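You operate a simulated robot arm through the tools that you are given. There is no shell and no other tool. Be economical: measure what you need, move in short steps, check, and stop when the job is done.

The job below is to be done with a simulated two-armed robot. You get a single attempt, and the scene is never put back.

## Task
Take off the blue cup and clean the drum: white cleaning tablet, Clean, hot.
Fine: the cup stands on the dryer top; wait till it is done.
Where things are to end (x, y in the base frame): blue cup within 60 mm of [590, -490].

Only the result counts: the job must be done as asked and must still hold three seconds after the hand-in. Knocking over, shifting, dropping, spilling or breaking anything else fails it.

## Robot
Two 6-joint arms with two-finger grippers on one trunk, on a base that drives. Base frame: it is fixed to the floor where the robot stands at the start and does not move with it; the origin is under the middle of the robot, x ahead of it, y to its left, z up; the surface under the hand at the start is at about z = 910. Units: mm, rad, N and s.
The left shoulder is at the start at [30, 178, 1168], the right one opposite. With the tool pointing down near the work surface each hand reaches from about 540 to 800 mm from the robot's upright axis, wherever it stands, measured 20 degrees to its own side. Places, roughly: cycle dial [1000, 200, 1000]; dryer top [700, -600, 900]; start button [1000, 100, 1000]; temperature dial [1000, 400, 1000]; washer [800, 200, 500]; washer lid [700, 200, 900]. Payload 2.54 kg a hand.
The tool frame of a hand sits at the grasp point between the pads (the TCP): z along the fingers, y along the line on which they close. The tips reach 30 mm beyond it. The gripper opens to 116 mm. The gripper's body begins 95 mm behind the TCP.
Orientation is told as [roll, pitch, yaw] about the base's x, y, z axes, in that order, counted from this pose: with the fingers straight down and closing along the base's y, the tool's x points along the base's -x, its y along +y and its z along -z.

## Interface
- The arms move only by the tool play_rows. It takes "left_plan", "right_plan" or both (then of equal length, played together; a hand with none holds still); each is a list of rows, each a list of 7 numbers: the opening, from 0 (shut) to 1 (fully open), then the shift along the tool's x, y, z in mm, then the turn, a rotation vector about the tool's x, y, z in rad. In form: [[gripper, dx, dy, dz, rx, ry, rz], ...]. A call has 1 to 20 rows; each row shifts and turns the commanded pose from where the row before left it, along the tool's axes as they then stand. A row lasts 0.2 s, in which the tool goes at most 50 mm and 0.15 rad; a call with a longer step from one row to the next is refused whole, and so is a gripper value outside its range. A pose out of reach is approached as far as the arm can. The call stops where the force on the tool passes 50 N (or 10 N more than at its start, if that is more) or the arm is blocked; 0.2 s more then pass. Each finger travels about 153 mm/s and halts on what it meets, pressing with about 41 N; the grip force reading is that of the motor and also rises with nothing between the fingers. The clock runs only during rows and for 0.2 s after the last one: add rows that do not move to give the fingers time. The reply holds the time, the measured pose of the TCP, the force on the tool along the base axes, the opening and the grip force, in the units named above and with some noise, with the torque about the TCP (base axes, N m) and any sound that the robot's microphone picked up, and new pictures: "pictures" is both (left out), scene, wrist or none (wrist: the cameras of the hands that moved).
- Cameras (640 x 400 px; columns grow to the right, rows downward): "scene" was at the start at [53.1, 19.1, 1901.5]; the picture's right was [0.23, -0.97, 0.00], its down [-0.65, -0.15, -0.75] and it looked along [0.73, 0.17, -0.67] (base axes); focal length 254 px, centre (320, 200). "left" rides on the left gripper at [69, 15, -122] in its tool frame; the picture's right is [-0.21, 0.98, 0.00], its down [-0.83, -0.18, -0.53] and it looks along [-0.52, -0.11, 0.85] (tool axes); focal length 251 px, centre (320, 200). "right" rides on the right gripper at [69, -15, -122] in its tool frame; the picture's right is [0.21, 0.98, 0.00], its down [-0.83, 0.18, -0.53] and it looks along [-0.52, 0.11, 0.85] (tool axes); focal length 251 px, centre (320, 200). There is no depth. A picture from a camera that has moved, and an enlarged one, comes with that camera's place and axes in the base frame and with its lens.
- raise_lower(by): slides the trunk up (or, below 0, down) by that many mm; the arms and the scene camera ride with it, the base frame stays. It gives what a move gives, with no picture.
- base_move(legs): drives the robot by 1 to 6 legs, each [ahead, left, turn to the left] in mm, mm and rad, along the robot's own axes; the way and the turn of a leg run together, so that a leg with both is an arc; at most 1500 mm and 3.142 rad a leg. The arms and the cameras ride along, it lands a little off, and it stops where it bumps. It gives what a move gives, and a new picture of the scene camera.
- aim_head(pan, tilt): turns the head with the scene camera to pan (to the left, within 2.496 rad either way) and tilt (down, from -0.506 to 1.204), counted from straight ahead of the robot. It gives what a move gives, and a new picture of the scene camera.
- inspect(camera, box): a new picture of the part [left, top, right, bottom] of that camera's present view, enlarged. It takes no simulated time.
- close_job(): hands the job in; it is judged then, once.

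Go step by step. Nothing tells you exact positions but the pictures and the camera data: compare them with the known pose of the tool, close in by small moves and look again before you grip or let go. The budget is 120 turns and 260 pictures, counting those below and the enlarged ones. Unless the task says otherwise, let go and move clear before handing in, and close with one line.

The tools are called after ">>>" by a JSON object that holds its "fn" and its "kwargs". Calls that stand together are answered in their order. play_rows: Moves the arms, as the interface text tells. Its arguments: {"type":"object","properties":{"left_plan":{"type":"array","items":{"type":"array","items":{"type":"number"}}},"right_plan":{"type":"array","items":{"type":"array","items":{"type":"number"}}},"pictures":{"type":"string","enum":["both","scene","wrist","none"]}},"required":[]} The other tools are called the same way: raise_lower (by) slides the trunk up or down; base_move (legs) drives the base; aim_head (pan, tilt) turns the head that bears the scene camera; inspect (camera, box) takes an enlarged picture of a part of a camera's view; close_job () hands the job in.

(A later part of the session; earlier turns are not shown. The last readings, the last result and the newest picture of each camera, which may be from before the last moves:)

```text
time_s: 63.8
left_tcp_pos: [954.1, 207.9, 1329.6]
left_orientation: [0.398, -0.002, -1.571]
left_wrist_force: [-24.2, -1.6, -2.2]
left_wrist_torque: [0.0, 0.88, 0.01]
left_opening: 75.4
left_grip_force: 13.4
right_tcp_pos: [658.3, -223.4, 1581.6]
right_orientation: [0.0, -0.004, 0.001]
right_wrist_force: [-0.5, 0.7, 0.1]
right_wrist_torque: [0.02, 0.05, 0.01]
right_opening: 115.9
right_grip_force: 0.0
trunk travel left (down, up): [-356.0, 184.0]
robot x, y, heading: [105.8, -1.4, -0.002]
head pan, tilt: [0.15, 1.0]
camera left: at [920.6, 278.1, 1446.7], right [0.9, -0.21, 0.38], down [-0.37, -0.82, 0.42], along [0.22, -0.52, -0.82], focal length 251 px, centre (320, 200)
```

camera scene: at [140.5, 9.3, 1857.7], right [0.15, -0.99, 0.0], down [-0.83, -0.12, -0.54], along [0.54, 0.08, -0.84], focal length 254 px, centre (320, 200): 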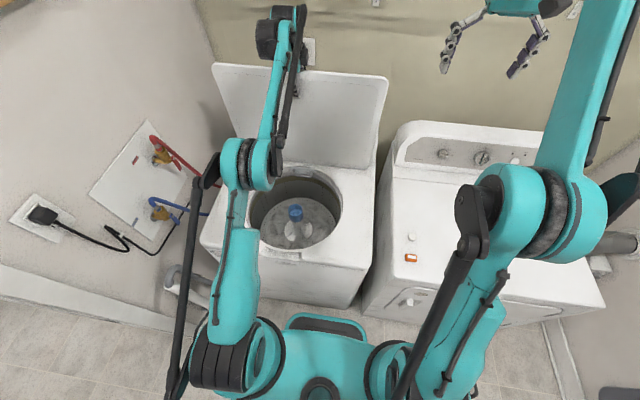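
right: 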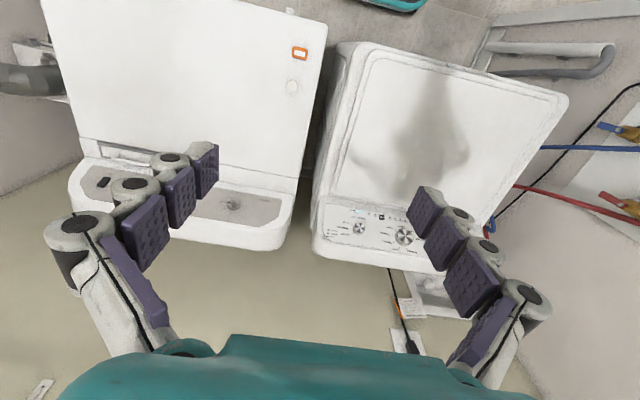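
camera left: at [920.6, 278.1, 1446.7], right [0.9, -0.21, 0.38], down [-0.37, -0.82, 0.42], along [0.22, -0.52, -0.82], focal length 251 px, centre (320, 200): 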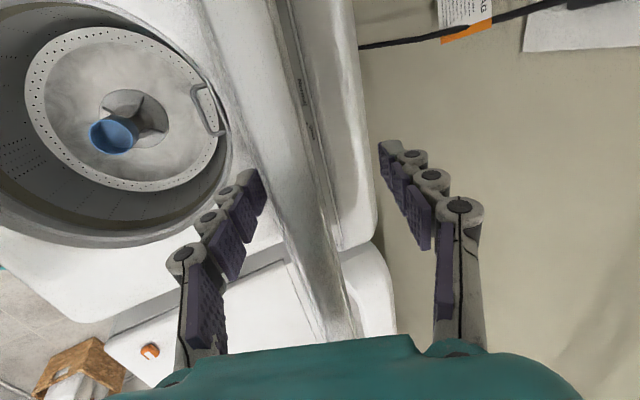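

The lid has reached its stop. I back off a little and see whether it stays up.

>>> {"fn": "base_move", "kwargs": {"legs": [[-20, 0, 0]]}}

>>> {"fn": "play_rows", "kwargs": {"left_plan": [[0.9, 0, 0, 0, 0, 0, 0], [0.9, 0, 0, -10, 0, 0, 0], [0.9, 0, 0, -15, 0, 0, 0], [0.9, 0, 0, -15, 0, 0, 0], [0.9, 0, 0, 0, 0, 0, 0]]}}

```text
time_s: 64.6
left_tcp_pos: [941.0, 208.7, 1326.1]
left_orientation: [0.397, -0.002, -1.57]
left_wrist_force: [0.2, -0.3, -0.2]
left_wrist_torque: [0.01, 0.0, -0.02]
left_opening: 57.9
left_grip_force: 0.1
right_tcp_pos: [645.1, -223.1, 1578.3]
right_orientation: [0.0, 0.001, 0.0]
right_wrist_force: [0.6, -0.5, -1.7]
right_wrist_torque: [-0.03, 0.06, 0.0]
right_opening: 115.8
right_grip_force: 0.1
trunk travel left (down, up): [-356.0, 184.0]
robot x, y, heading: [84.3, -2.1, -0.0]
head pan, tilt: [0.15, 1.0]
camera scene: at [128.7, 9.4, 1857.4], right [0.15, -0.99, 0.0], down [-0.83, -0.13, -0.54], along [0.53, 0.08, -0.84], focal length 254 px, centre (320, 200)
```

scene: 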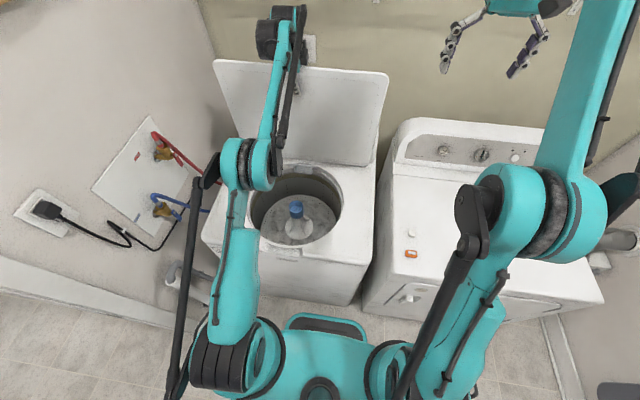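

```text
time_s: 65.8
left_tcp_pos: [924.1, 211.4, 1365.4]
left_orientation: [0.4, -0.001, -1.57]
left_wrist_force: [-0.8, 0.4, -0.2]
left_wrist_torque: [0.0, 0.02, -0.03]
left_opening: 104.5
left_grip_force: 0.0
right_tcp_pos: [643.3, -222.2, 1579.5]
right_orientation: [0.002, -0.001, 0.001]
right_wrist_force: [-0.2, 0.3, 0.6]
right_wrist_torque: [-0.01, -0.05, -0.02]
right_opening: 116.1
right_grip_force: 0.0
trunk travel left (down, up): [-356.0, 184.0]
robot x, y, heading: [83.9, -2.2, 0.001]
head pan, tilt: [0.15, 1.0]
camera scene: at [125.2, 9.6, 1857.5], right [0.15, -0.99, 0.0], down [-0.83, -0.13, -0.54], along [0.53, 0.08, -0.84], focal length 254 px, centre (320, 200)
camera left: at [890.6, 281.2, 1482.5], right [0.9, -0.21, 0.38], down [-0.37, -0.83, 0.42], along [0.22, -0.52, -0.82], focal length 251 px, centre (320, 200)
```

scene: 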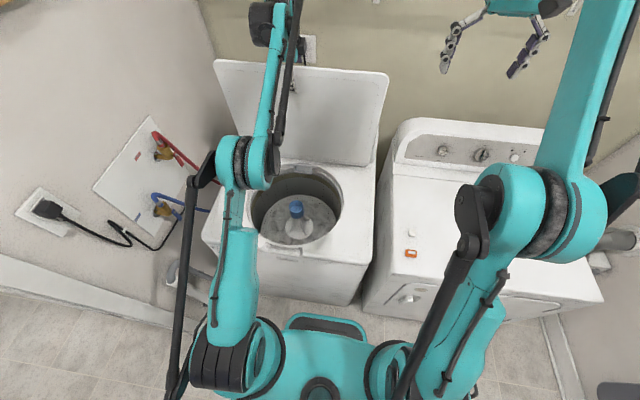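
left: 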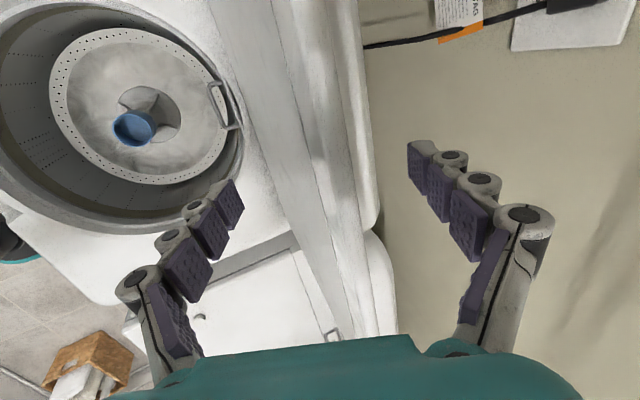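

The lid stays open by itself. I lift the left hand clear, turn it back to pointing down and park it high, out of the way.

>>> {"fn": "play_rows", "kwargs": {"left_plan": [[0.9, 0, 0, -40, 0, 0, 0], [0.9, 0, 0, -40, 0, 0, 0], [0.9, 0, 0, -40, 0, 0, 0], [0.9, 0, -45, 0, 0, 0, 0], [0.9, 0, -45, 0, 0.1, 0, 0], [0.9, 0, -45, 0, 0.1, 0, 0], [0.9, 0, -45, 0, 0.1, 0, 0], [0.9, 0, -30, 0, 0.1, 0, 0], [0.9, 0, -30, 0, 0, 0, 0], [0.9, 0, 0, 0, 0, 0, 0]], "pictures": "none"}}

>>> {"fn": "play_rows", "kwargs": {"left_plan": [[0.9, 0, 0, -20, 0, 0, -0.15], [0.9, 0, 0, -20, 0, 0, -0.15], [0.9, 0, 0, -20, 0, 0, -0.15], [0.9, 0, 0, 0, 0, 0, -0.15], [0.9, 0, 0, 0, 0, 0, -0.15], [0.9, 0, 0, 0, 0, 0, -0.15], [0.9, 0, 0, 0, 0, 0, -0.15], [0.9, 0, 0, 0, 0, 0, -0.15], [0.9, 0, 0, 0, 0, 0, -0.15], [0.9, 0, 0, 0, 0, 0, -0.15], [0.9, 0, 0, 0, 0, 0, -0.07], [0.9, 0, 0, 0, 0, 0, 0]]}}

```text
time_s: 68.0
left_tcp_pos: [714.2, 213.0, 1421.2]
left_orientation: [-0.003, -0.001, -1.571]
left_wrist_force: [-0.8, -0.4, 0.3]
left_wrist_torque: [-0.04, 0.01, -0.03]
left_opening: 104.4
left_grip_force: 0.0
left hand out of reach, approached as far as the arm can: row 2, 3, 5, 6, 7, 8, 9
right_tcp_pos: [643.3, -222.9, 1580.2]
right_orientation: [0.0, 0.001, 0.001]
right_wrist_force: [-0.3, -0.1, -0.2]
right_wrist_torque: [0.0, -0.01, 0.01]
right_opening: 115.9
right_grip_force: 0.0
trunk travel left (down, up): [-356.0, 184.0]
robot x, y, heading: [85.8, -1.3, 0.002]
head pan, tilt: [0.15, 1.0]
```

```text
time_s: 70.6
left_tcp_pos: [713.8, 212.6, 1481.0]
left_orientation: [-0.001, 0.001, 0.0]
left_wrist_force: [0.0, -0.1, 0.8]
left_wrist_torque: [-0.03, 0.03, 0.0]
left_opening: 104.1
left_grip_force: 0.1
right_tcp_pos: [644.6, -221.0, 1579.2]
right_orientation: [0.0, 0.0, 0.001]
right_wrist_force: [-0.3, 0.2, 1.1]
right_wrist_torque: [0.01, -0.01, 0.05]
right_opening: 116.0
right_grip_force: 0.1
trunk travel left (down, up): [-356.0, 184.0]
robot x, y, heading: [86.1, -4.3, -0.002]
head pan, tilt: [0.15, 1.0]
camera scene: at [125.5, 9.6, 1857.5], right [0.15, -0.99, 0.0], down [-0.83, -0.13, -0.54], along [0.53, 0.08, -0.84], focal length 254 px, centre (320, 200)
camera left: at [645.4, 228.6, 1602.3], right [0.21, 0.98, 0.0], down [0.83, -0.18, 0.53], along [0.52, -0.12, -0.85], focal length 251 px, centre (320, 200)
```

scene: 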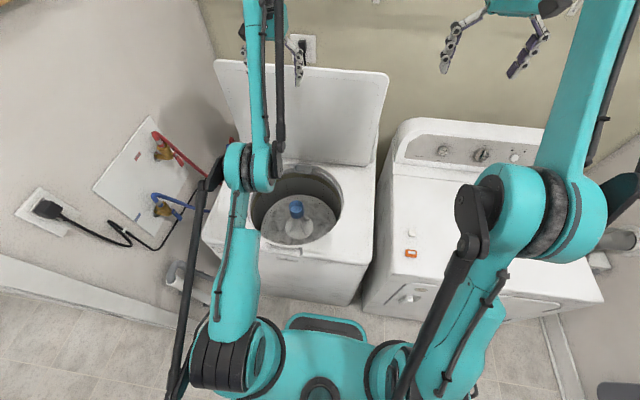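
left: 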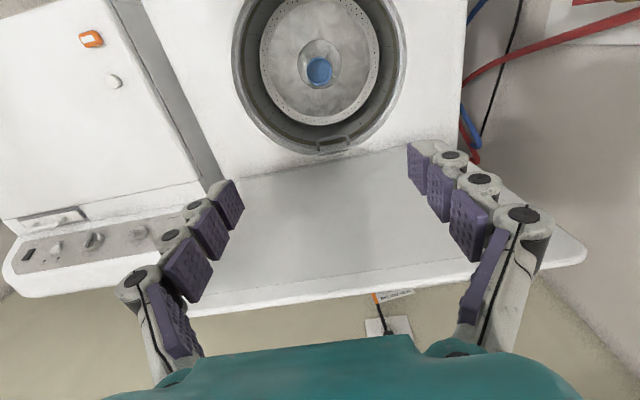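

>>> {"fn": "inspect", "kwargs": {"camera": "left", "box": [270, 30, 370, 100]}}

>>> {"fn": "inspect", "kwargs": {"camera": "scene", "box": [240, 160, 360, 260]}}

```text
5.71 times, centred on (320, 65) of left
camera zoom: at [645.4, 228.6, 1602.3], right [0.21, 0.98, 0.0], down [0.83, -0.18, 0.53], along [0.52, -0.12, -0.85], focal length 1437 px, centre (320, 971)
```

zoom: 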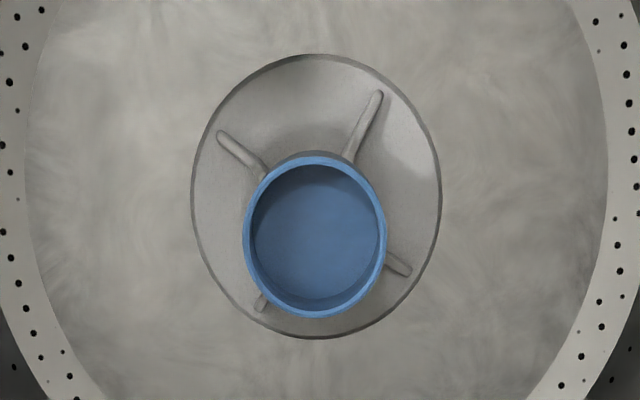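

```text
4.00 times, centred on (300, 210) of scene
camera zoom: at [125.5, 9.6, 1857.5], right [0.15, -0.99, 0.0], down [-0.83, -0.13, -0.54], along [0.53, 0.08, -0.84], focal length 1017 px, centre (400, 160)
```

zoom: 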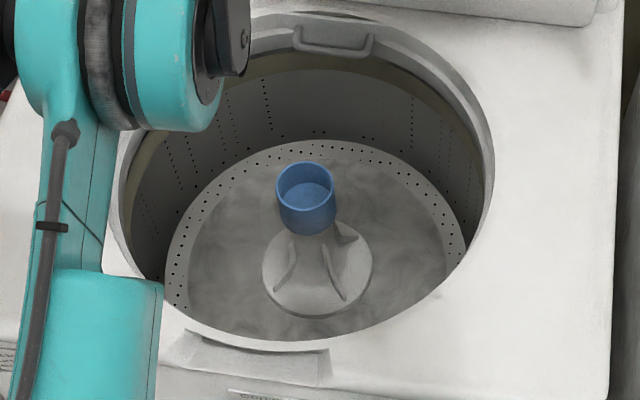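

The cup rim is at about [708, 207, 859], diameter about 66 mm. I park the left hand higher and outward, and bring the right hand down over the washer.

>>> {"fn": "play_rows", "kwargs": {"left_plan": [[0.5, 40, 20, -25, 0, 0, 0], [0.5, 40, 20, -25, 0, 0, 0], [0.5, 40, 20, -25, 0, 0, 0], [0.5, 40, 20, -25, 0, 0, 0], [0.5, 0, 10, 0, 0, 0, 0], [0.5, 0, 0, 0, 0, 0, 0]], "right_plan": [[1, 0, 0, 40, 0, 0, 0], [1, 0, 0, 40, 0, 0, 0], [1, 0, 0, 40, 0, 0, 0], [1, 0, 0, 40, 0, 0, 0], [1, 0, 0, 40, 0, 0, 0], [1, 0, 0, 0, 0, 0, 0]]}}

```text
refused: row 1 steps farther than a row can; nothing moved
```

>>> {"fn": "play_rows", "kwargs": {"left_plan": [[0.5, 35, 18, -20, 0, 0, 0], [0.5, 35, 18, -20, 0, 0, 0], [0.5, 35, 18, -20, 0, 0, 0], [0.5, 35, 18, -20, 0, 0, 0], [0.5, 0, 10, 0, 0, 0, 0], [0.5, 0, 0, 0, 0, 0, 0]], "right_plan": [[1, 0, 0, 40, 0, 0, 0], [1, 0, 0, 40, 0, 0, 0], [1, 0, 0, 40, 0, 0, 0], [1, 0, 0, 40, 0, 0, 0], [1, 0, 0, 40, 0, 0, 0], [1, 0, 0, 0, 0, 0, 0]]}}

```text
time_s: 72.0
left_tcp_pos: [613.6, 303.6, 1589.1]
left_orientation: [-0.001, 0.0, -0.001]
left_wrist_force: [-0.7, -0.1, -0.6]
left_wrist_torque: [-0.02, -0.02, 0.0]
left_opening: 58.0
left_grip_force: 0.0
left hand out of reach, approached as far as the arm can: row 1, 2, 3, 4
right_tcp_pos: [645.5, -221.4, 1380.6]
right_orientation: [-0.001, -0.003, 0.0]
right_wrist_force: [0.0, 0.5, 1.0]
right_wrist_torque: [0.02, -0.01, 0.0]
right_opening: 116.1
right_grip_force: 0.1
trunk travel left (down, up): [-356.0, 184.0]
robot x, y, heading: [82.3, -1.8, -0.003]
head pan, tilt: [0.15, 1.0]
camera scene: at [124.3, 9.6, 1857.6], right [0.15, -0.99, 0.0], down [-0.83, -0.13, -0.54], along [0.53, 0.08, -0.84], focal length 254 px, centre (320, 200)
camera right: at [575.7, -236.5, 1503.3], right [-0.21, 0.98, 0.0], down [0.83, 0.18, 0.53], along [0.52, 0.11, -0.85], focal length 251 px, centre (320, 200)
camera left: at [545.6, 319.2, 1710.7], right [0.22, 0.98, 0.0], down [0.83, -0.18, 0.53], along [0.52, -0.12, -0.85], focal length 251 px, centre (320, 200)
```

scene: 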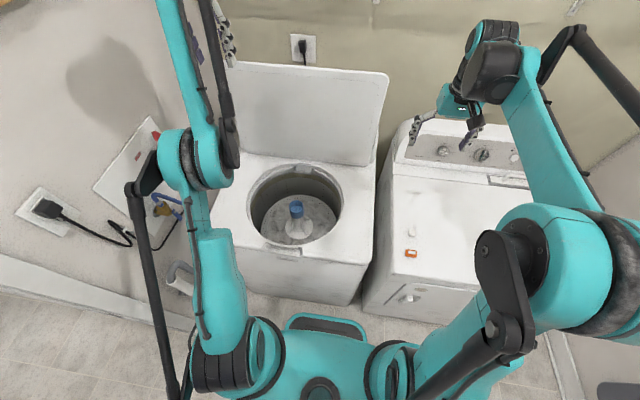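
right: 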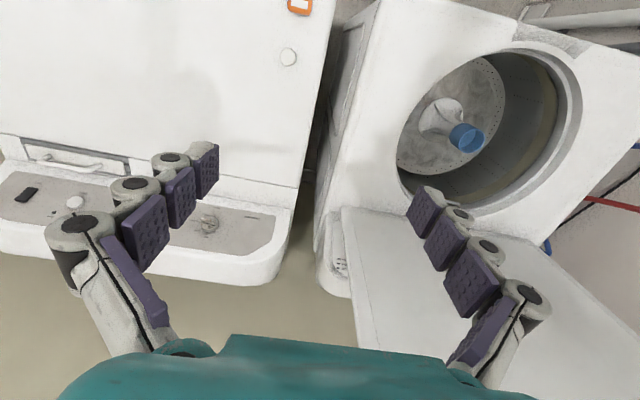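
left: 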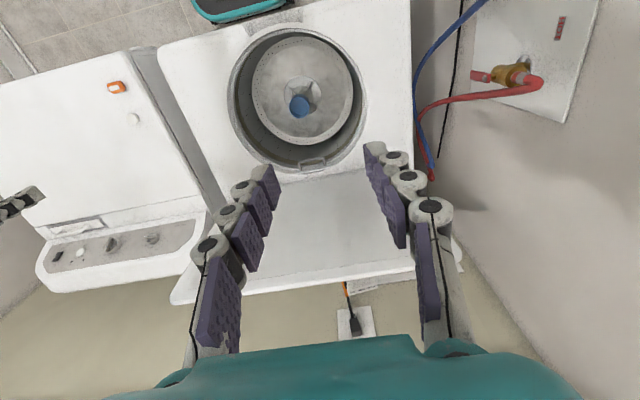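

>>> {"fn": "play_rows", "kwargs": {"right_plan": [[1, -5, 40, 20, 0, 0, 0], [1, -5, 40, 20, 0, 0, 0], [1, -5, 40, 20, 0, 0, 0], [1, -5, 40, 20, 0, 0, 0], [1, -5, 40, 20, 0, 0, 0], [1, -5, 40, 20, 0, 0, 0], [1, -5, 40, 20, 0, 0, 0], [1, -5, 40, 20, 0, 0, 0], [1, -5, 40, 20, 0, 0, 0], [1, -5, 40, 20, 0, 0, 0], [1, 0, 0, 0, 0, 0, 0]]}}

```text
time_s: 74.4
left_tcp_pos: [614.2, 302.0, 1589.8]
left_orientation: [0.0, 0.0, -0.002]
left_wrist_force: [0.3, 1.6, 0.9]
left_wrist_torque: [0.06, -0.04, -0.04]
left_opening: 58.0
left_grip_force: 0.0
right_tcp_pos: [694.6, 176.3, 1180.0]
right_orientation: [0.0, 0.0, 0.001]
right_wrist_force: [0.5, -0.2, 0.5]
right_wrist_torque: [0.02, -0.04, -0.01]
right_opening: 115.9
right_grip_force: 0.1
trunk travel left (down, up): [-356.0, 184.0]
robot x, y, heading: [83.6, -4.6, -0.003]
head pan, tilt: [0.15, 1.0]
camera scene: at [124.8, 8.2, 1857.6], right [0.15, -0.99, 0.0], down [-0.83, -0.12, -0.54], along [0.53, 0.08, -0.84], focal length 254 px, centre (320, 200)
camera right: at [625.3, 160.5, 1303.3], right [-0.21, 0.98, 0.0], down [0.83, 0.18, 0.53], along [0.52, 0.11, -0.85], focal length 251 px, centre (320, 200)
```

scene: 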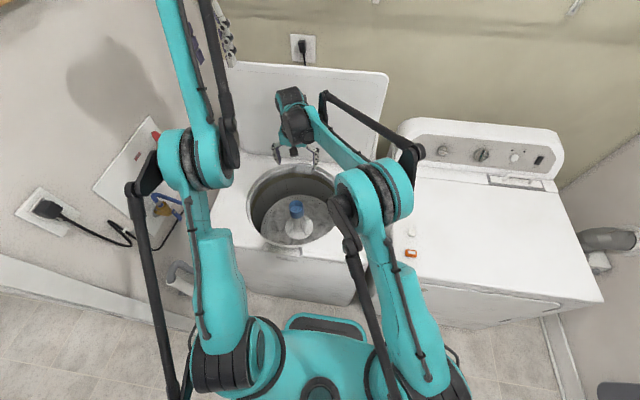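
right: 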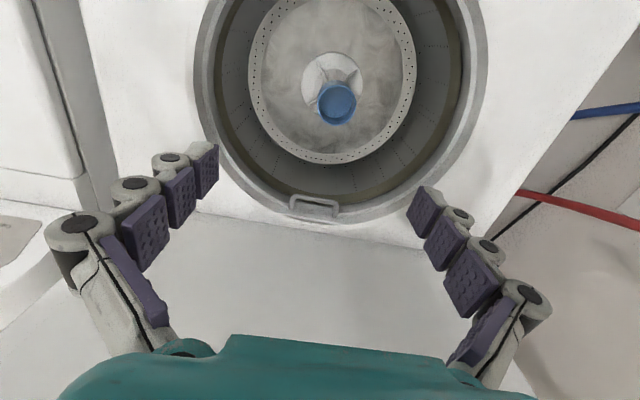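

>>> {"fn": "play_rows", "kwargs": {"right_plan": [[1, -10, 31, 0, 0, 0, 0], [1, 0, 0, 45, 0, 0, 0], [1, 0, 0, 45, 0, 0, 0], [1, 0, 0, 45, 0, 0, 0], [1, 0, 0, 45, 0, 0, 0], [1, 0, 0, 30, 0, 0, 0], [1, 0, 0, 0, 0, 0, 0]]}}

```text
time_s: 76.0
left_tcp_pos: [613.8, 303.2, 1589.7]
left_orientation: [-0.003, -0.001, -0.002]
left_wrist_force: [-1.6, -0.2, 0.2]
left_wrist_torque: [0.01, -0.01, 0.0]
left_opening: 58.1
left_grip_force: 0.0
right_tcp_pos: [703.3, 210.6, 969.1]
right_orientation: [0.001, 0.0, -0.001]
right_wrist_force: [-0.6, 1.0, -0.2]
right_wrist_torque: [-0.04, 0.02, 0.01]
right_opening: 116.1
right_grip_force: 0.1
trunk travel left (down, up): [-356.0, 184.0]
robot x, y, heading: [91.1, -3.6, -0.002]
head pan, tilt: [0.15, 1.0]
camera scene: at [125.1, 9.3, 1857.6], right [0.15, -0.99, 0.0], down [-0.83, -0.13, -0.54], along [0.53, 0.08, -0.84], focal length 254 px, centre (320, 200)
camera right: at [634.2, 195.2, 1092.6], right [-0.21, 0.98, 0.0], down [0.83, 0.18, 0.53], along [0.52, 0.11, -0.85], focal length 251 px, centre (320, 200)
```

scene: 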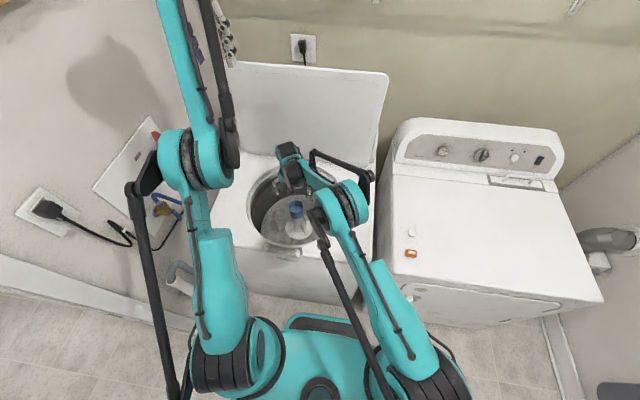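
right: 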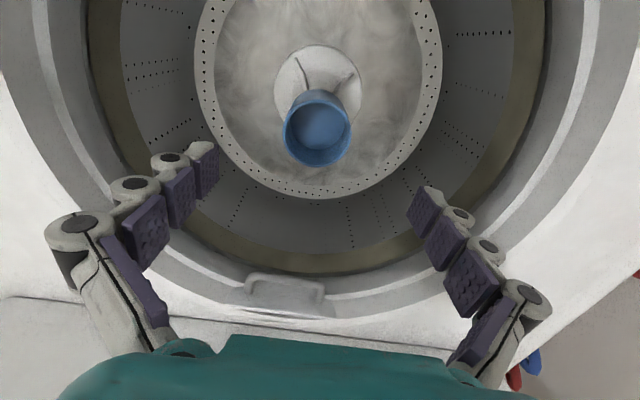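

Aligned within a few mm. I descend around the cup.

>>> {"fn": "play_rows", "kwargs": {"right_plan": [[1, 0, -3, 40, 0, 0, 0], [1, 0, 0, 40, 0, 0, 0], [1, 0, 0, 30, 0, 0, 0], [1, 0, 0, 25, 0, 0, 0], [1, 0, 0, 0, 0, 0, 0]]}}

```text
time_s: 77.2
left_tcp_pos: [615.8, 302.4, 1588.8]
left_orientation: [-0.002, -0.001, -0.001]
left_wrist_force: [0.1, -0.9, 0.8]
left_wrist_torque: [0.03, 0.0, -0.02]
left_opening: 58.1
left_grip_force: 0.0
right_tcp_pos: [678.5, 189.9, 862.0]
right_orientation: [0.001, 0.0, -0.001]
right_wrist_force: [0.1, 0.2, -0.9]
right_wrist_torque: [0.04, -0.03, 0.04]
right_opening: 116.1
right_grip_force: 0.0
right hand out of reach, approached as far as the arm can: row 2, 3, 4
trunk travel left (down, up): [-356.0, 184.0]
robot x, y, heading: [86.7, 1.2, -0.003]
head pan, tilt: [0.15, 1.0]
camera scene: at [125.2, 9.8, 1857.6], right [0.15, -0.99, 0.0], down [-0.83, -0.13, -0.54], along [0.53, 0.08, -0.84], focal length 254 px, centre (320, 200)
camera right: at [608.8, 174.2, 985.6], right [-0.21, 0.98, 0.0], down [0.83, 0.18, 0.54], along [0.52, 0.11, -0.84], focal length 251 px, centre (320, 200)
```

scene: 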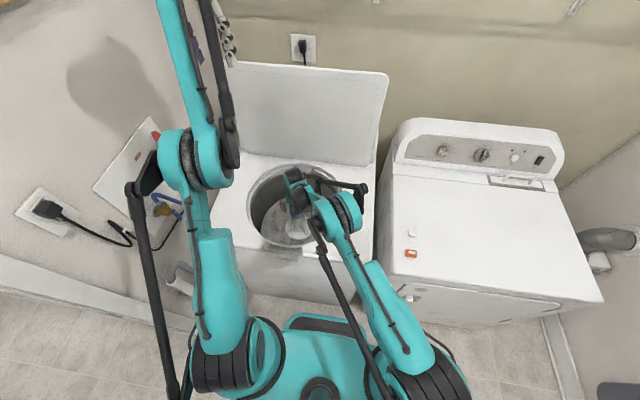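
right: 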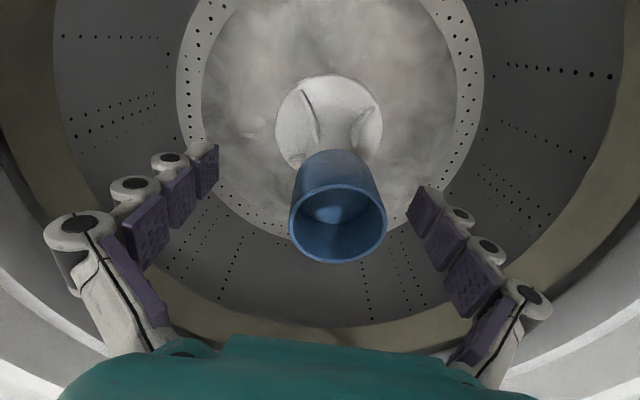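

Reach ran out before the cup. I raise the hand again, recentre, and use the trunk to go down.

>>> {"fn": "play_rows", "kwargs": {"right_plan": [[1, 0, 0, -40, 0, 0, 0], [1, 0, 0, -45, 0, 0, 0], [1, -23, 17, -15, 0, 0, 0], [1, 0, 0, 0, 0, 0, 0]], "pictures": "none"}}

```text
time_s: 78.2
left_tcp_pos: [614.3, 301.7, 1589.6]
left_orientation: [-0.002, 0.001, 0.0]
left_wrist_force: [-0.5, -0.5, -0.1]
left_wrist_torque: [0.01, -0.04, -0.02]
left_opening: 58.0
left_grip_force: 0.1
right_tcp_pos: [703.0, 205.7, 966.5]
right_orientation: [0.0, -0.001, -0.001]
right_wrist_force: [-0.1, -0.1, 1.0]
right_wrist_torque: [-0.02, 0.01, -0.01]
right_opening: 116.2
right_grip_force: 0.1
trunk travel left (down, up): [-356.0, 184.0]
robot x, y, heading: [84.8, 1.3, 0.008]
head pan, tilt: [0.15, 1.0]
```

>>> {"fn": "raise_lower", "kwargs": {"by": -80}}

>>> {"fn": "play_rows", "kwargs": {"right_plan": [[1, 0, 0, 0, 0, 0, 0]]}}

```text
time_s: 79.4
left_tcp_pos: [615.7, 302.1, 1507.9]
left_orientation: [0.0, -0.001, -0.001]
left_wrist_force: [0.2, 0.4, -0.8]
left_wrist_torque: [-0.02, -0.02, -0.01]
left_opening: 57.9
left_grip_force: 0.0
right_tcp_pos: [703.4, 205.7, 884.9]
right_orientation: [0.0, -0.001, -0.001]
right_wrist_force: [0.5, -0.2, -0.5]
right_wrist_torque: [0.02, -0.06, 0.01]
right_opening: 115.9
right_grip_force: 0.2
trunk travel left (down, up): [-276.0, 264.0]
robot x, y, heading: [86.6, -1.0, 0.001]
head pan, tilt: [0.15, 1.0]
```

```text
time_s: 79.8
left_tcp_pos: [615.3, 303.5, 1509.8]
left_orientation: [-0.001, 0.002, -0.003]
left_wrist_force: [0.3, 0.2, -0.8]
left_wrist_torque: [0.0, -0.02, 0.0]
left_opening: 58.1
left_grip_force: 0.1
right_tcp_pos: [702.8, 206.6, 885.0]
right_orientation: [-0.001, 0.0, 0.0]
right_wrist_force: [-0.2, -0.5, 0.9]
right_wrist_torque: [0.01, -0.04, 0.01]
right_opening: 115.9
right_grip_force: 0.0
trunk travel left (down, up): [-276.0, 264.0]
robot x, y, heading: [85.4, -1.3, 0.003]
head pan, tilt: [0.15, 1.0]
camera scene: at [125.4, 9.7, 1777.6], right [0.15, -0.99, 0.0], down [-0.83, -0.13, -0.54], along [0.53, 0.08, -0.84], focal length 254 px, centre (320, 200)
camera right: at [633.9, 191.1, 1008.1], right [-0.21, 0.98, 0.0], down [0.83, 0.18, 0.53], along [0.52, 0.11, -0.85], focal length 251 px, centre (320, 200)
```

scene: 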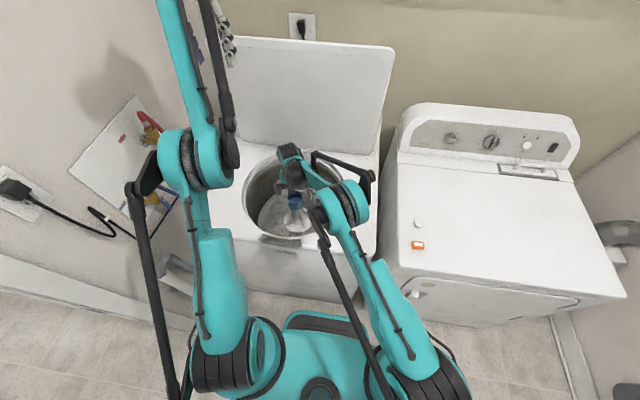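
right: 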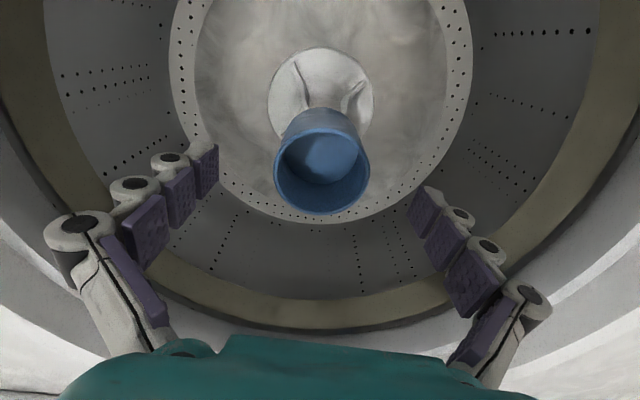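

Centred. I lower the trunk a further 57 mm and close on the cup.

>>> {"fn": "raise_lower", "kwargs": {"by": -57}}

>>> {"fn": "play_rows", "kwargs": {"right_plan": [[0.45, 0, 0, 0, 0, 0, 0], [0.45, 0, 0, 0, 0, 0, 0], [0.45, 0, 0, 0, 0, 0, 0]]}}

```text
time_s: 80.8
left_tcp_pos: [614.3, 303.6, 1453.0]
left_orientation: [-0.001, 0.001, -0.003]
left_wrist_force: [-0.2, 0.5, 0.1]
left_wrist_torque: [-0.01, -0.03, 0.0]
left_opening: 58.0
left_grip_force: 0.1
right_tcp_pos: [703.7, 206.5, 828.0]
right_orientation: [0.0, -0.001, -0.001]
right_wrist_force: [-0.4, 0.1, -0.6]
right_wrist_torque: [-0.07, 0.0, 0.01]
right_opening: 116.2
right_grip_force: 0.1
trunk travel left (down, up): [-219.0, 321.0]
robot x, y, heading: [82.1, 1.2, 0.003]
head pan, tilt: [0.15, 1.0]
```

```text
time_s: 81.6
left_tcp_pos: [614.0, 302.9, 1452.0]
left_orientation: [-0.001, 0.002, 0.0]
left_wrist_force: [0.1, 0.0, -0.9]
left_wrist_torque: [0.0, -0.01, -0.03]
left_opening: 57.8
left_grip_force: 0.0
right_tcp_pos: [702.9, 208.0, 829.2]
right_orientation: [0.0, -0.005, 0.002]
right_wrist_force: [10.1, 14.4, 30.5]
right_wrist_torque: [1.13, -0.63, -0.02]
right_opening: 66.1
right_grip_force: 41.5
trunk travel left (down, up): [-219.0, 321.0]
robot x, y, heading: [85.4, 0.4, -0.001]
head pan, tilt: [0.15, 1.0]
camera scene: at [123.2, 10.6, 1720.8], right [0.15, -0.99, 0.0], down [-0.83, -0.13, -0.54], along [0.54, 0.08, -0.84], focal length 254 px, centre (320, 200)
camera right: at [632.9, 192.5, 952.7], right [-0.21, 0.98, 0.0], down [0.82, 0.18, 0.54], along [0.52, 0.12, -0.84], focal length 251 px, centre (320, 200)
```

scene: 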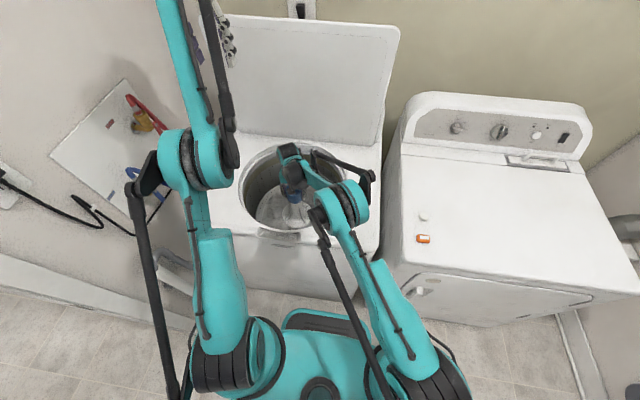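
right: 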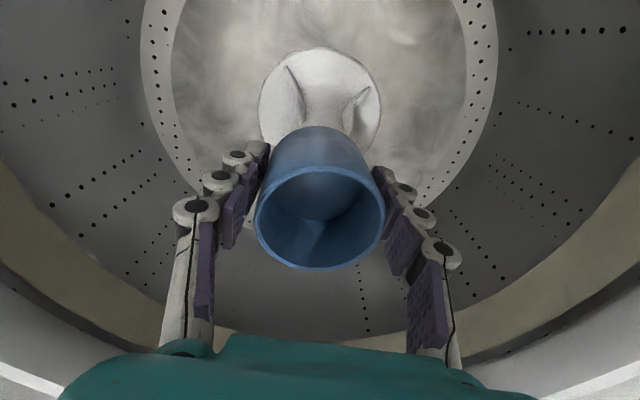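

Gripped (66 mm). I lift slowly.

>>> {"fn": "play_rows", "kwargs": {"right_plan": [[0.45, 0, 0, -5, 0, 0, 0], [0.45, 0, 0, -10, 0, 0, 0], [0.45, 0, 0, -15, 0, 0, 0], [0.45, 0, 0, -20, 0, 0, 0], [0.45, 0, 0, 0, 0, 0, 0]], "pictures": "wrist"}}

```text
time_s: 82.8
left_tcp_pos: [616.4, 304.6, 1450.9]
left_orientation: [-0.001, 0.002, -0.001]
left_wrist_force: [1.2, 0.7, 0.0]
left_wrist_torque: [0.04, 0.0, 0.06]
left_opening: 57.9
left_grip_force: 0.0
right_tcp_pos: [703.0, 208.6, 877.2]
right_orientation: [0.001, 0.001, 0.0]
right_wrist_force: [0.4, 0.7, -0.2]
right_wrist_torque: [0.01, 0.01, 0.01]
right_opening: 63.4
right_grip_force: 40.8
trunk travel left (down, up): [-219.0, 321.0]
robot x, y, heading: [85.9, 0.7, -0.001]
head pan, tilt: [0.15, 1.0]
camera right: at [634.2, 192.9, 1001.0], right [-0.21, 0.98, 0.0], down [0.83, 0.18, 0.53], along [0.52, 0.11, -0.85], focal length 251 px, centre (320, 200)
```

right: 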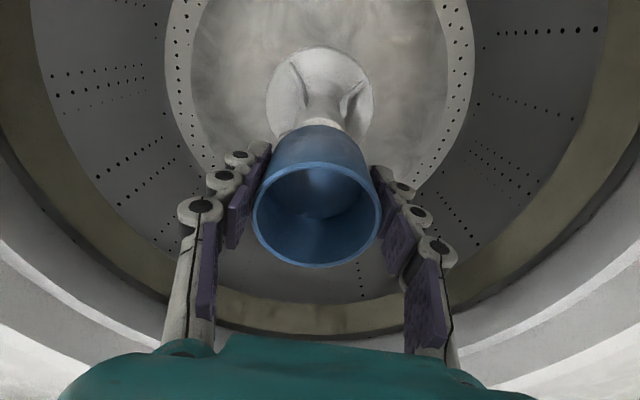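

The cup is off. I raise it and carry it across toward the dryer.

>>> {"fn": "play_rows", "kwargs": {"right_plan": [[0.45, 0, 0, -40, 0, 0, 0], [0.45, 0, 0, -45, 0, 0, 0], [0.45, 0, 0, -45, 0, 0, 0], [0.45, 0, 0, -45, 0, 0, 0], [0.45, 0, -20, -30, 0, 0, 0], [0.45, 5, -40, 0, 0, 0, 0], [0.45, 5, -40, 0, 0, 0, 0], [0.45, 5, -40, 0, 0, 0, 0], [0.45, 5, -40, 0, 0, 0, 0], [0.45, 5, -40, 0, 0, 0, 0], [0.45, 5, -40, 0, 0, 0, 0], [0.45, 5, -40, 0, 0, 0, 0], [0.45, 5, -40, 0, 0, 0, 0], [0.45, 5, -40, 0, 0, 0, 0], [0.45, 5, -40, 0, 0, 0, 0], [0.45, 5, -40, 0, 0, 0, 0], [0.45, 0, 0, 0, 0, 0, 0]]}}

```text
time_s: 86.4
left_tcp_pos: [615.8, 304.7, 1451.7]
left_orientation: [-0.002, 0.002, -0.002]
left_wrist_force: [-0.4, 0.9, -0.3]
left_wrist_torque: [-0.04, 0.03, 0.01]
left_opening: 57.9
left_grip_force: 0.1
right_tcp_pos: [647.0, -254.4, 1084.0]
right_orientation: [-0.002, -0.001, 0.0]
right_wrist_force: [0.8, 0.4, -0.7]
right_wrist_torque: [-0.02, -0.01, 0.0]
right_opening: 63.3
right_grip_force: 40.9
trunk travel left (down, up): [-219.0, 321.0]
robot x, y, heading: [83.5, -2.8, -0.002]
head pan, tilt: [0.15, 1.0]
camera scene: at [125.7, 10.7, 1720.5], right [0.15, -0.99, 0.0], down [-0.83, -0.13, -0.54], along [0.53, 0.08, -0.84], focal length 254 px, centre (320, 200)
camera right: at [578.1, -269.9, 1207.5], right [-0.21, 0.98, 0.0], down [0.83, 0.18, 0.53], along [0.52, 0.11, -0.85], focal length 251 px, centre (320, 200)
```

scene: 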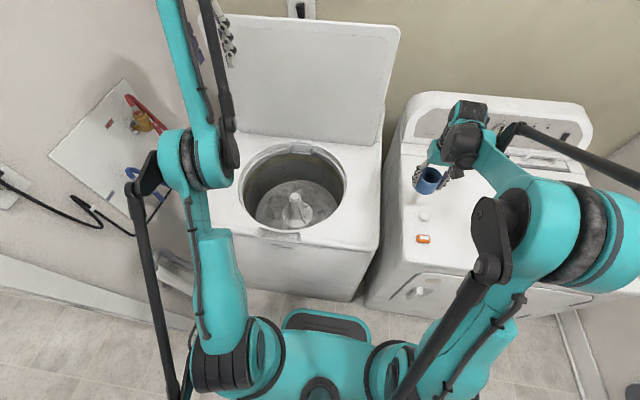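
right: 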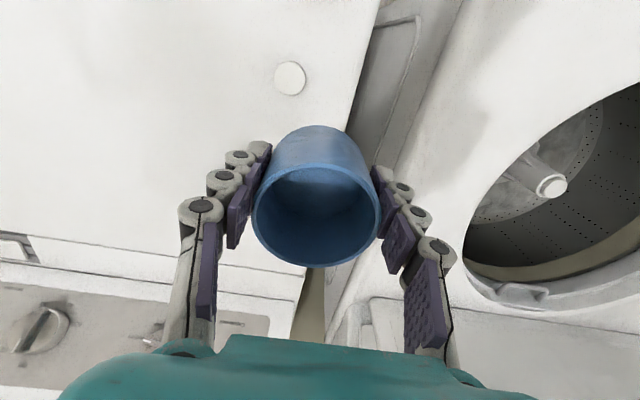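

>>> {"fn": "base_move", "kwargs": {"legs": [[-60, -230, 0]]}}

```text
time_s: 88.1
left_tcp_pos: [555.4, 72.9, 1451.7]
left_orientation: [-0.001, 0.0, 0.001]
left_wrist_force: [-0.5, 0.3, 0.8]
left_wrist_torque: [0.03, 0.03, -0.02]
left_opening: 58.1
left_grip_force: 0.1
right_tcp_pos: [587.0, -485.7, 1084.2]
right_orientation: [0.001, -0.001, 0.001]
right_wrist_force: [-0.1, 0.5, -0.4]
right_wrist_torque: [0.05, 0.01, -0.04]
right_opening: 63.3
right_grip_force: 40.9
trunk travel left (down, up): [-219.0, 321.0]
robot x, y, heading: [24.3, -232.7, 0.009]
head pan, tilt: [0.15, 1.0]
camera scene: at [65.7, -222.3, 1720.5], right [0.15, -0.99, 0.0], down [-0.83, -0.13, -0.54], along [0.53, 0.08, -0.84], focal length 254 px, centre (320, 200)
```

scene: 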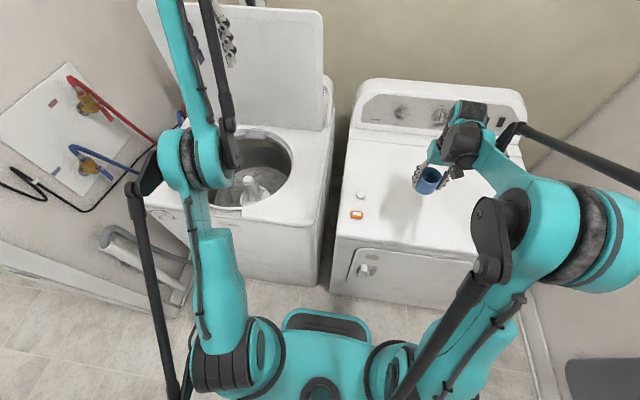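

>>> {"fn": "play_rows", "kwargs": {"right_plan": [[0.45, 0, 0, 40, 0, 0, 0], [0.45, 0, 0, 40, 0, 0, 0], [0.45, 0, 0, 20, 0, 0, 0], [0.45, 0, 0, 5, 0, 0, 0], [0.45, 0, 0, 0, 0, 0, 0]]}}

>>> {"fn": "inspect", "kwargs": {"camera": "scene", "box": [380, 130, 480, 230]}}

```text
time_s: 89.3
left_tcp_pos: [555.5, 73.5, 1450.4]
left_orientation: [-0.002, 0.001, -0.002]
left_wrist_force: [-0.1, -0.7, -0.2]
left_wrist_torque: [-0.03, 0.02, 0.0]
left_opening: 57.7
left_grip_force: 0.0
right_tcp_pos: [586.8, -484.2, 978.9]
right_orientation: [0.001, -0.002, 0.001]
right_wrist_force: [-1.3, 0.5, 1.8]
right_wrist_torque: [0.02, -0.01, -0.02]
right_opening: 63.3
right_grip_force: 40.8
trunk travel left (down, up): [-219.0, 321.0]
robot x, y, heading: [23.0, -230.3, 0.006]
head pan, tilt: [0.15, 1.0]
camera scene: at [65.9, -221.1, 1720.5], right [0.15, -0.99, 0.0], down [-0.83, -0.13, -0.54], along [0.53, 0.08, -0.84], focal length 254 px, centre (320, 200)
camera right: at [518.9, -500.8, 1101.6], right [-0.22, 0.98, 0.0], down [0.83, 0.18, 0.53], along [0.52, 0.11, -0.85], focal length 251 px, centre (320, 200)
```

scene: 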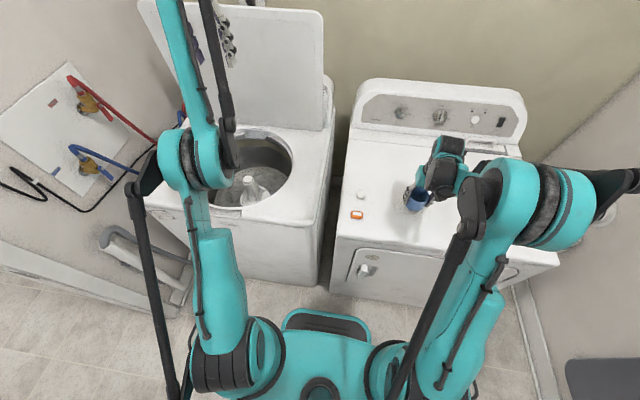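
right: 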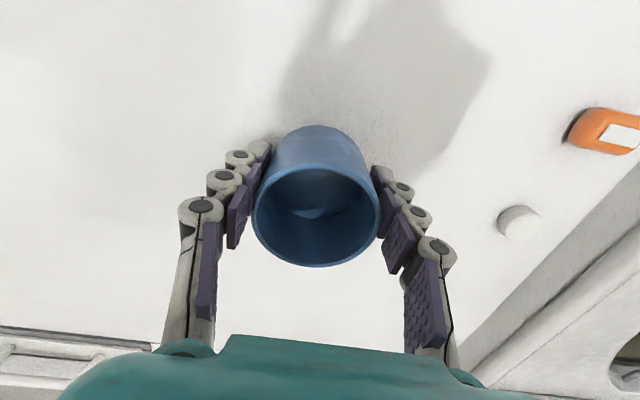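

```text
4.00 times, centred on (430, 180) of scene
camera zoom: at [65.9, -221.1, 1720.5], right [0.15, -0.99, 0.0], down [-0.83, -0.13, -0.54], along [0.53, 0.08, -0.84], focal length 1017 px, centre (-120, 280)
```

zoom: 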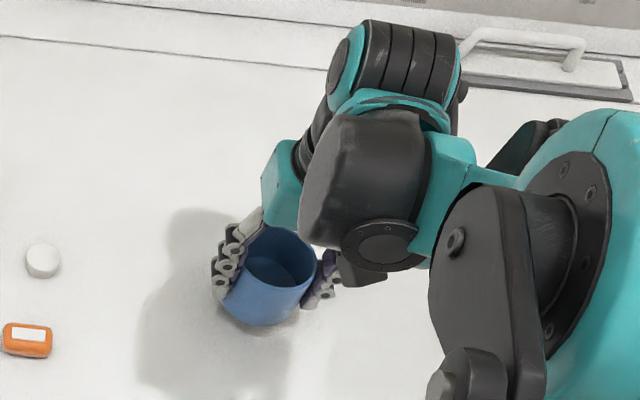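

>>> {"fn": "play_rows", "kwargs": {"right_plan": [[0.45, 0, 0, 5, 0, 0, 0], [0.45, 0, 0, 5, 0, 0, 0], [0.45, 0, 0, 5, 0, 0, 0], [0.45, 0, 0, 4, 0, 0, 0], [0.45, 0, 0, 0, 0, 0, 0]], "pictures": "wrist"}}

>>> {"fn": "inspect", "kwargs": {"camera": "scene", "box": [390, 150, 450, 220]}}

```text
time_s: 90.5
left_tcp_pos: [556.0, 73.0, 1451.5]
left_orientation: [-0.002, 0.001, 0.0]
left_wrist_force: [0.4, 0.4, -0.1]
left_wrist_torque: [-0.03, -0.01, 0.01]
left_opening: 57.8
left_grip_force: 0.1
right_tcp_pos: [589.0, -484.9, 959.5]
right_orientation: [0.001, 0.0, -0.001]
right_wrist_force: [0.4, -0.1, -0.1]
right_wrist_torque: [0.02, 0.0, 0.01]
right_opening: 63.5
right_grip_force: 40.6
trunk travel left (down, up): [-219.0, 321.0]
robot x, y, heading: [26.4, -232.3, 0.003]
head pan, tilt: [0.15, 1.0]
camera right: at [519.8, -500.6, 1082.6], right [-0.22, 0.98, 0.0], down [0.83, 0.18, 0.53], along [0.52, 0.11, -0.85], focal length 251 px, centre (320, 200)
```

right: 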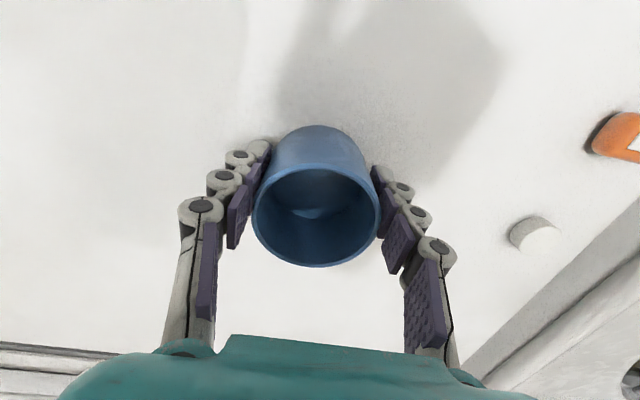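

```text
5.71 times, centred on (420, 185) of scene
camera zoom: at [65.9, -221.2, 1720.5], right [0.15, -0.99, 0.0], down [-0.83, -0.13, -0.54], along [0.53, 0.08, -0.84], focal length 1453 px, centre (-251, 286)
```

zoom: 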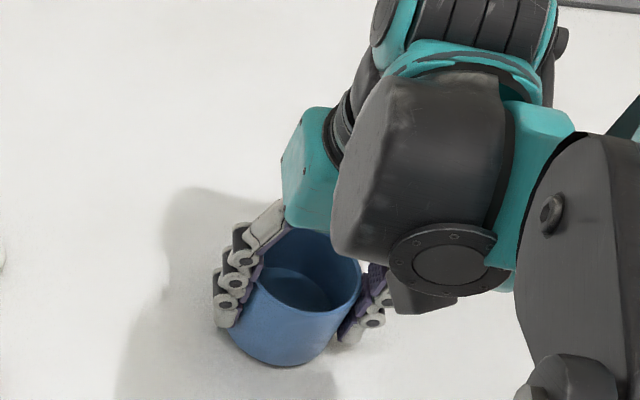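

>>> {"fn": "play_rows", "kwargs": {"right_plan": [[0.45, 0, 0, 3, 0, 0, 0], [0.45, 0, 0, 3, 0, 0, 0], [0.45, 0, 0, 0, 0, 0, 0]], "pictures": "none"}}

>>> {"fn": "play_rows", "kwargs": {"right_plan": [[0.45, 0, 0, 3, 0, 0, 0], [0.45, 0, 0, 3, 0, 0, 0], [0.45, 0, 0, 0, 0, 0, 0]], "pictures": "none"}}

```text
time_s: 91.3
left_tcp_pos: [555.6, 73.6, 1452.4]
left_orientation: [-0.003, 0.001, 0.0]
left_wrist_force: [-0.3, 1.5, 0.9]
left_wrist_torque: [-0.02, 0.01, 0.01]
left_opening: 57.9
left_grip_force: 0.1
right_tcp_pos: [588.7, -484.9, 955.2]
right_orientation: [0.001, 0.0, 0.001]
right_wrist_force: [0.5, 0.4, 0.1]
right_wrist_torque: [-0.02, 0.01, 0.0]
right_opening: 63.4
right_grip_force: 40.9
trunk travel left (down, up): [-219.0, 321.0]
robot x, y, heading: [24.4, -229.3, -0.003]
head pan, tilt: [0.15, 1.0]
```

```text
time_s: 91.9
left_tcp_pos: [552.7, 73.7, 1453.6]
left_orientation: [-0.003, -0.003, 0.0]
left_wrist_force: [0.7, -0.1, 0.5]
left_wrist_torque: [-0.03, -0.03, 0.02]
left_opening: 57.7
left_grip_force: 0.1
right_tcp_pos: [589.0, -483.9, 953.9]
right_orientation: [-0.001, -0.007, 0.001]
right_wrist_force: [-3.0, 0.1, 30.0]
right_wrist_torque: [0.27, -0.01, 0.03]
right_opening: 63.3
right_grip_force: 41.1
trunk travel left (down, up): [-219.0, 321.0]
robot x, y, heading: [26.3, -230.4, 0.004]
head pan, tilt: [0.15, 1.0]
stopped in row 2 (right hand): the force on the tool passed its limit at 57 N (the readings are from after the stop); the commanded pose is now the measured one
```

Contact with the dryer top. I release gently and rise straight up.

>>> {"fn": "play_rows", "kwargs": {"right_plan": [[0.5, 0, 0, -1, 0, 0, 0], [0.62, 0, 0, 0, 0, 0, 0], [0.9, 0, 0, 0, 0, 0, 0], [0.9, 0, 0, 0, 0, 0, 0], [0.9, 0, 0, -30, 0, 0, 0], [0.9, 0, 0, -40, 0, 0, 0], [0.9, 0, 0, -40, 0, 0, 0], [0.9, 0, 0, -40, 0, 0, 0], [0.9, 0, 0, 0, 0, 0, 0]]}}

```text
time_s: 93.9
left_tcp_pos: [555.9, 73.6, 1450.8]
left_orientation: [-0.001, 0.001, -0.002]
left_wrist_force: [-0.1, 0.1, 1.4]
left_wrist_torque: [-0.01, -0.01, -0.03]
left_opening: 57.7
left_grip_force: 0.1
right_tcp_pos: [588.4, -483.2, 1102.6]
right_orientation: [-0.002, -0.004, -0.001]
right_wrist_force: [-0.4, 0.5, 0.0]
right_wrist_torque: [0.0, 0.03, -0.04]
right_opening: 104.1
right_grip_force: 0.1
trunk travel left (down, up): [-219.0, 321.0]
robot x, y, heading: [27.2, -230.9, 0.002]
head pan, tilt: [0.15, 1.0]
camera scene: at [66.6, -221.5, 1720.5], right [0.15, -0.99, 0.0], down [-0.83, -0.13, -0.54], along [0.53, 0.08, -0.84], focal length 254 px, centre (320, 200)
camera right: at [519.4, -499.2, 1225.5], right [-0.22, 0.98, 0.0], down [0.82, 0.18, 0.54], along [0.52, 0.11, -0.84], focal length 251 px, centre (320, 200)
```

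scene: 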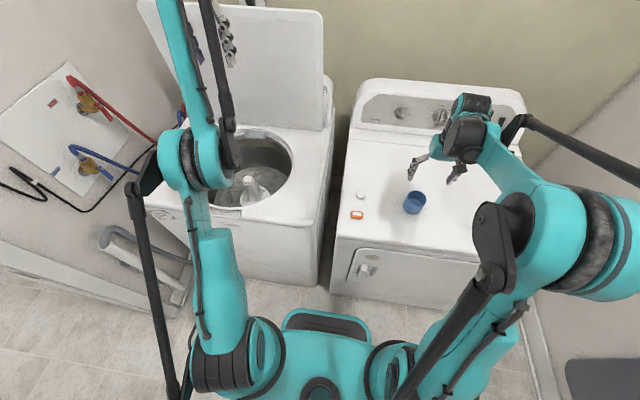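
right: 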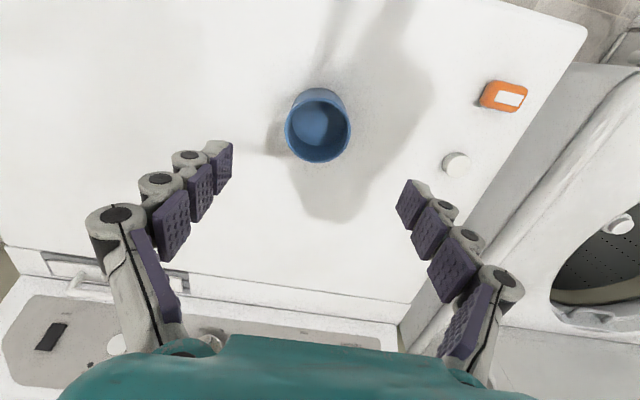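

The cup stands on the dryer near [588, -484]. Next the tablet at about [614, -293].

>>> {"fn": "play_rows", "kwargs": {"right_plan": [[0.6, 0, 40, 0, 0, 0, 0], [0.6, -10, 45, 0, 0, 0, 0], [0.6, -10, 45, 0, 0, 0, 0], [0.6, -6, 45, 0, 0, 0, 0], [0.6, 0, 15, 30, 0, 0, 0], [0.6, 0, 0, 40, 0, 0, 0], [0.6, 0, 0, 30, 0, 0, 0], [0.6, 0, 0, 0, 0, 0, 0]], "pictures": "wrist"}}

>>> {"fn": "inspect", "kwargs": {"camera": "right", "box": [240, 60, 400, 200]}}

```text
time_s: 95.7
left_tcp_pos: [554.5, 73.1, 1452.0]
left_orientation: [-0.002, -0.001, -0.002]
left_wrist_force: [-0.3, -0.5, 0.2]
left_wrist_torque: [-0.01, -0.02, -0.01]
left_opening: 58.1
left_grip_force: 0.1
right_tcp_pos: [617.5, -296.4, 1004.6]
right_orientation: [-0.001, -0.005, 0.001]
right_wrist_force: [-0.4, -0.5, 0.1]
right_wrist_torque: [0.0, -0.03, -0.02]
right_opening: 69.6
right_grip_force: 0.1
trunk travel left (down, up): [-219.0, 321.0]
robot x, y, heading: [28.5, -231.2, 0.002]
head pan, tilt: [0.15, 1.0]
camera right: at [547.7, -311.7, 1126.7], right [-0.22, 0.98, 0.0], down [0.82, 0.18, 0.54], along [0.53, 0.11, -0.84], focal length 251 px, centre (320, 200)
```

right: 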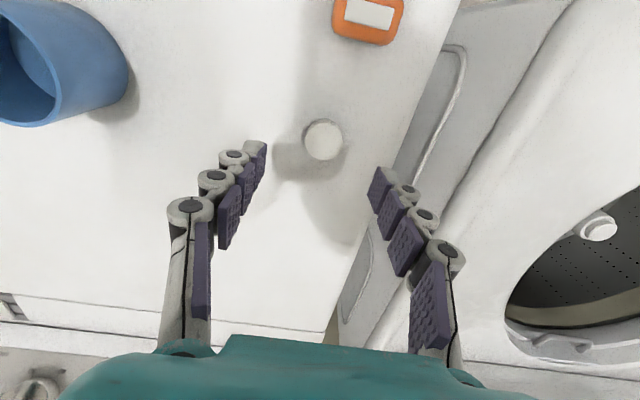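

```text
2.86 times, centred on (320, 130) of right
camera zoom: at [547.7, -311.7, 1126.7], right [-0.22, 0.98, 0.0], down [0.82, 0.18, 0.54], along [0.53, 0.11, -0.84], focal length 718 px, centre (320, 400)
```

zoom: 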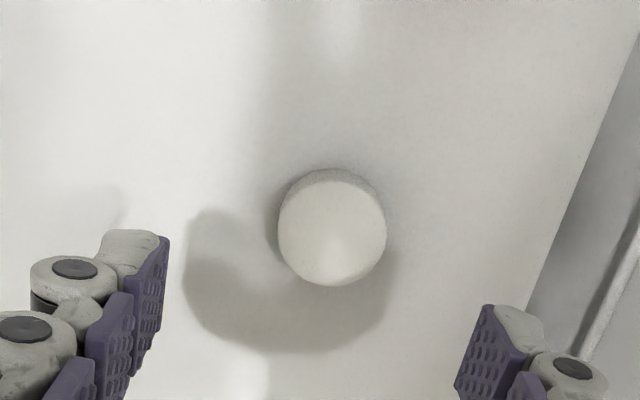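

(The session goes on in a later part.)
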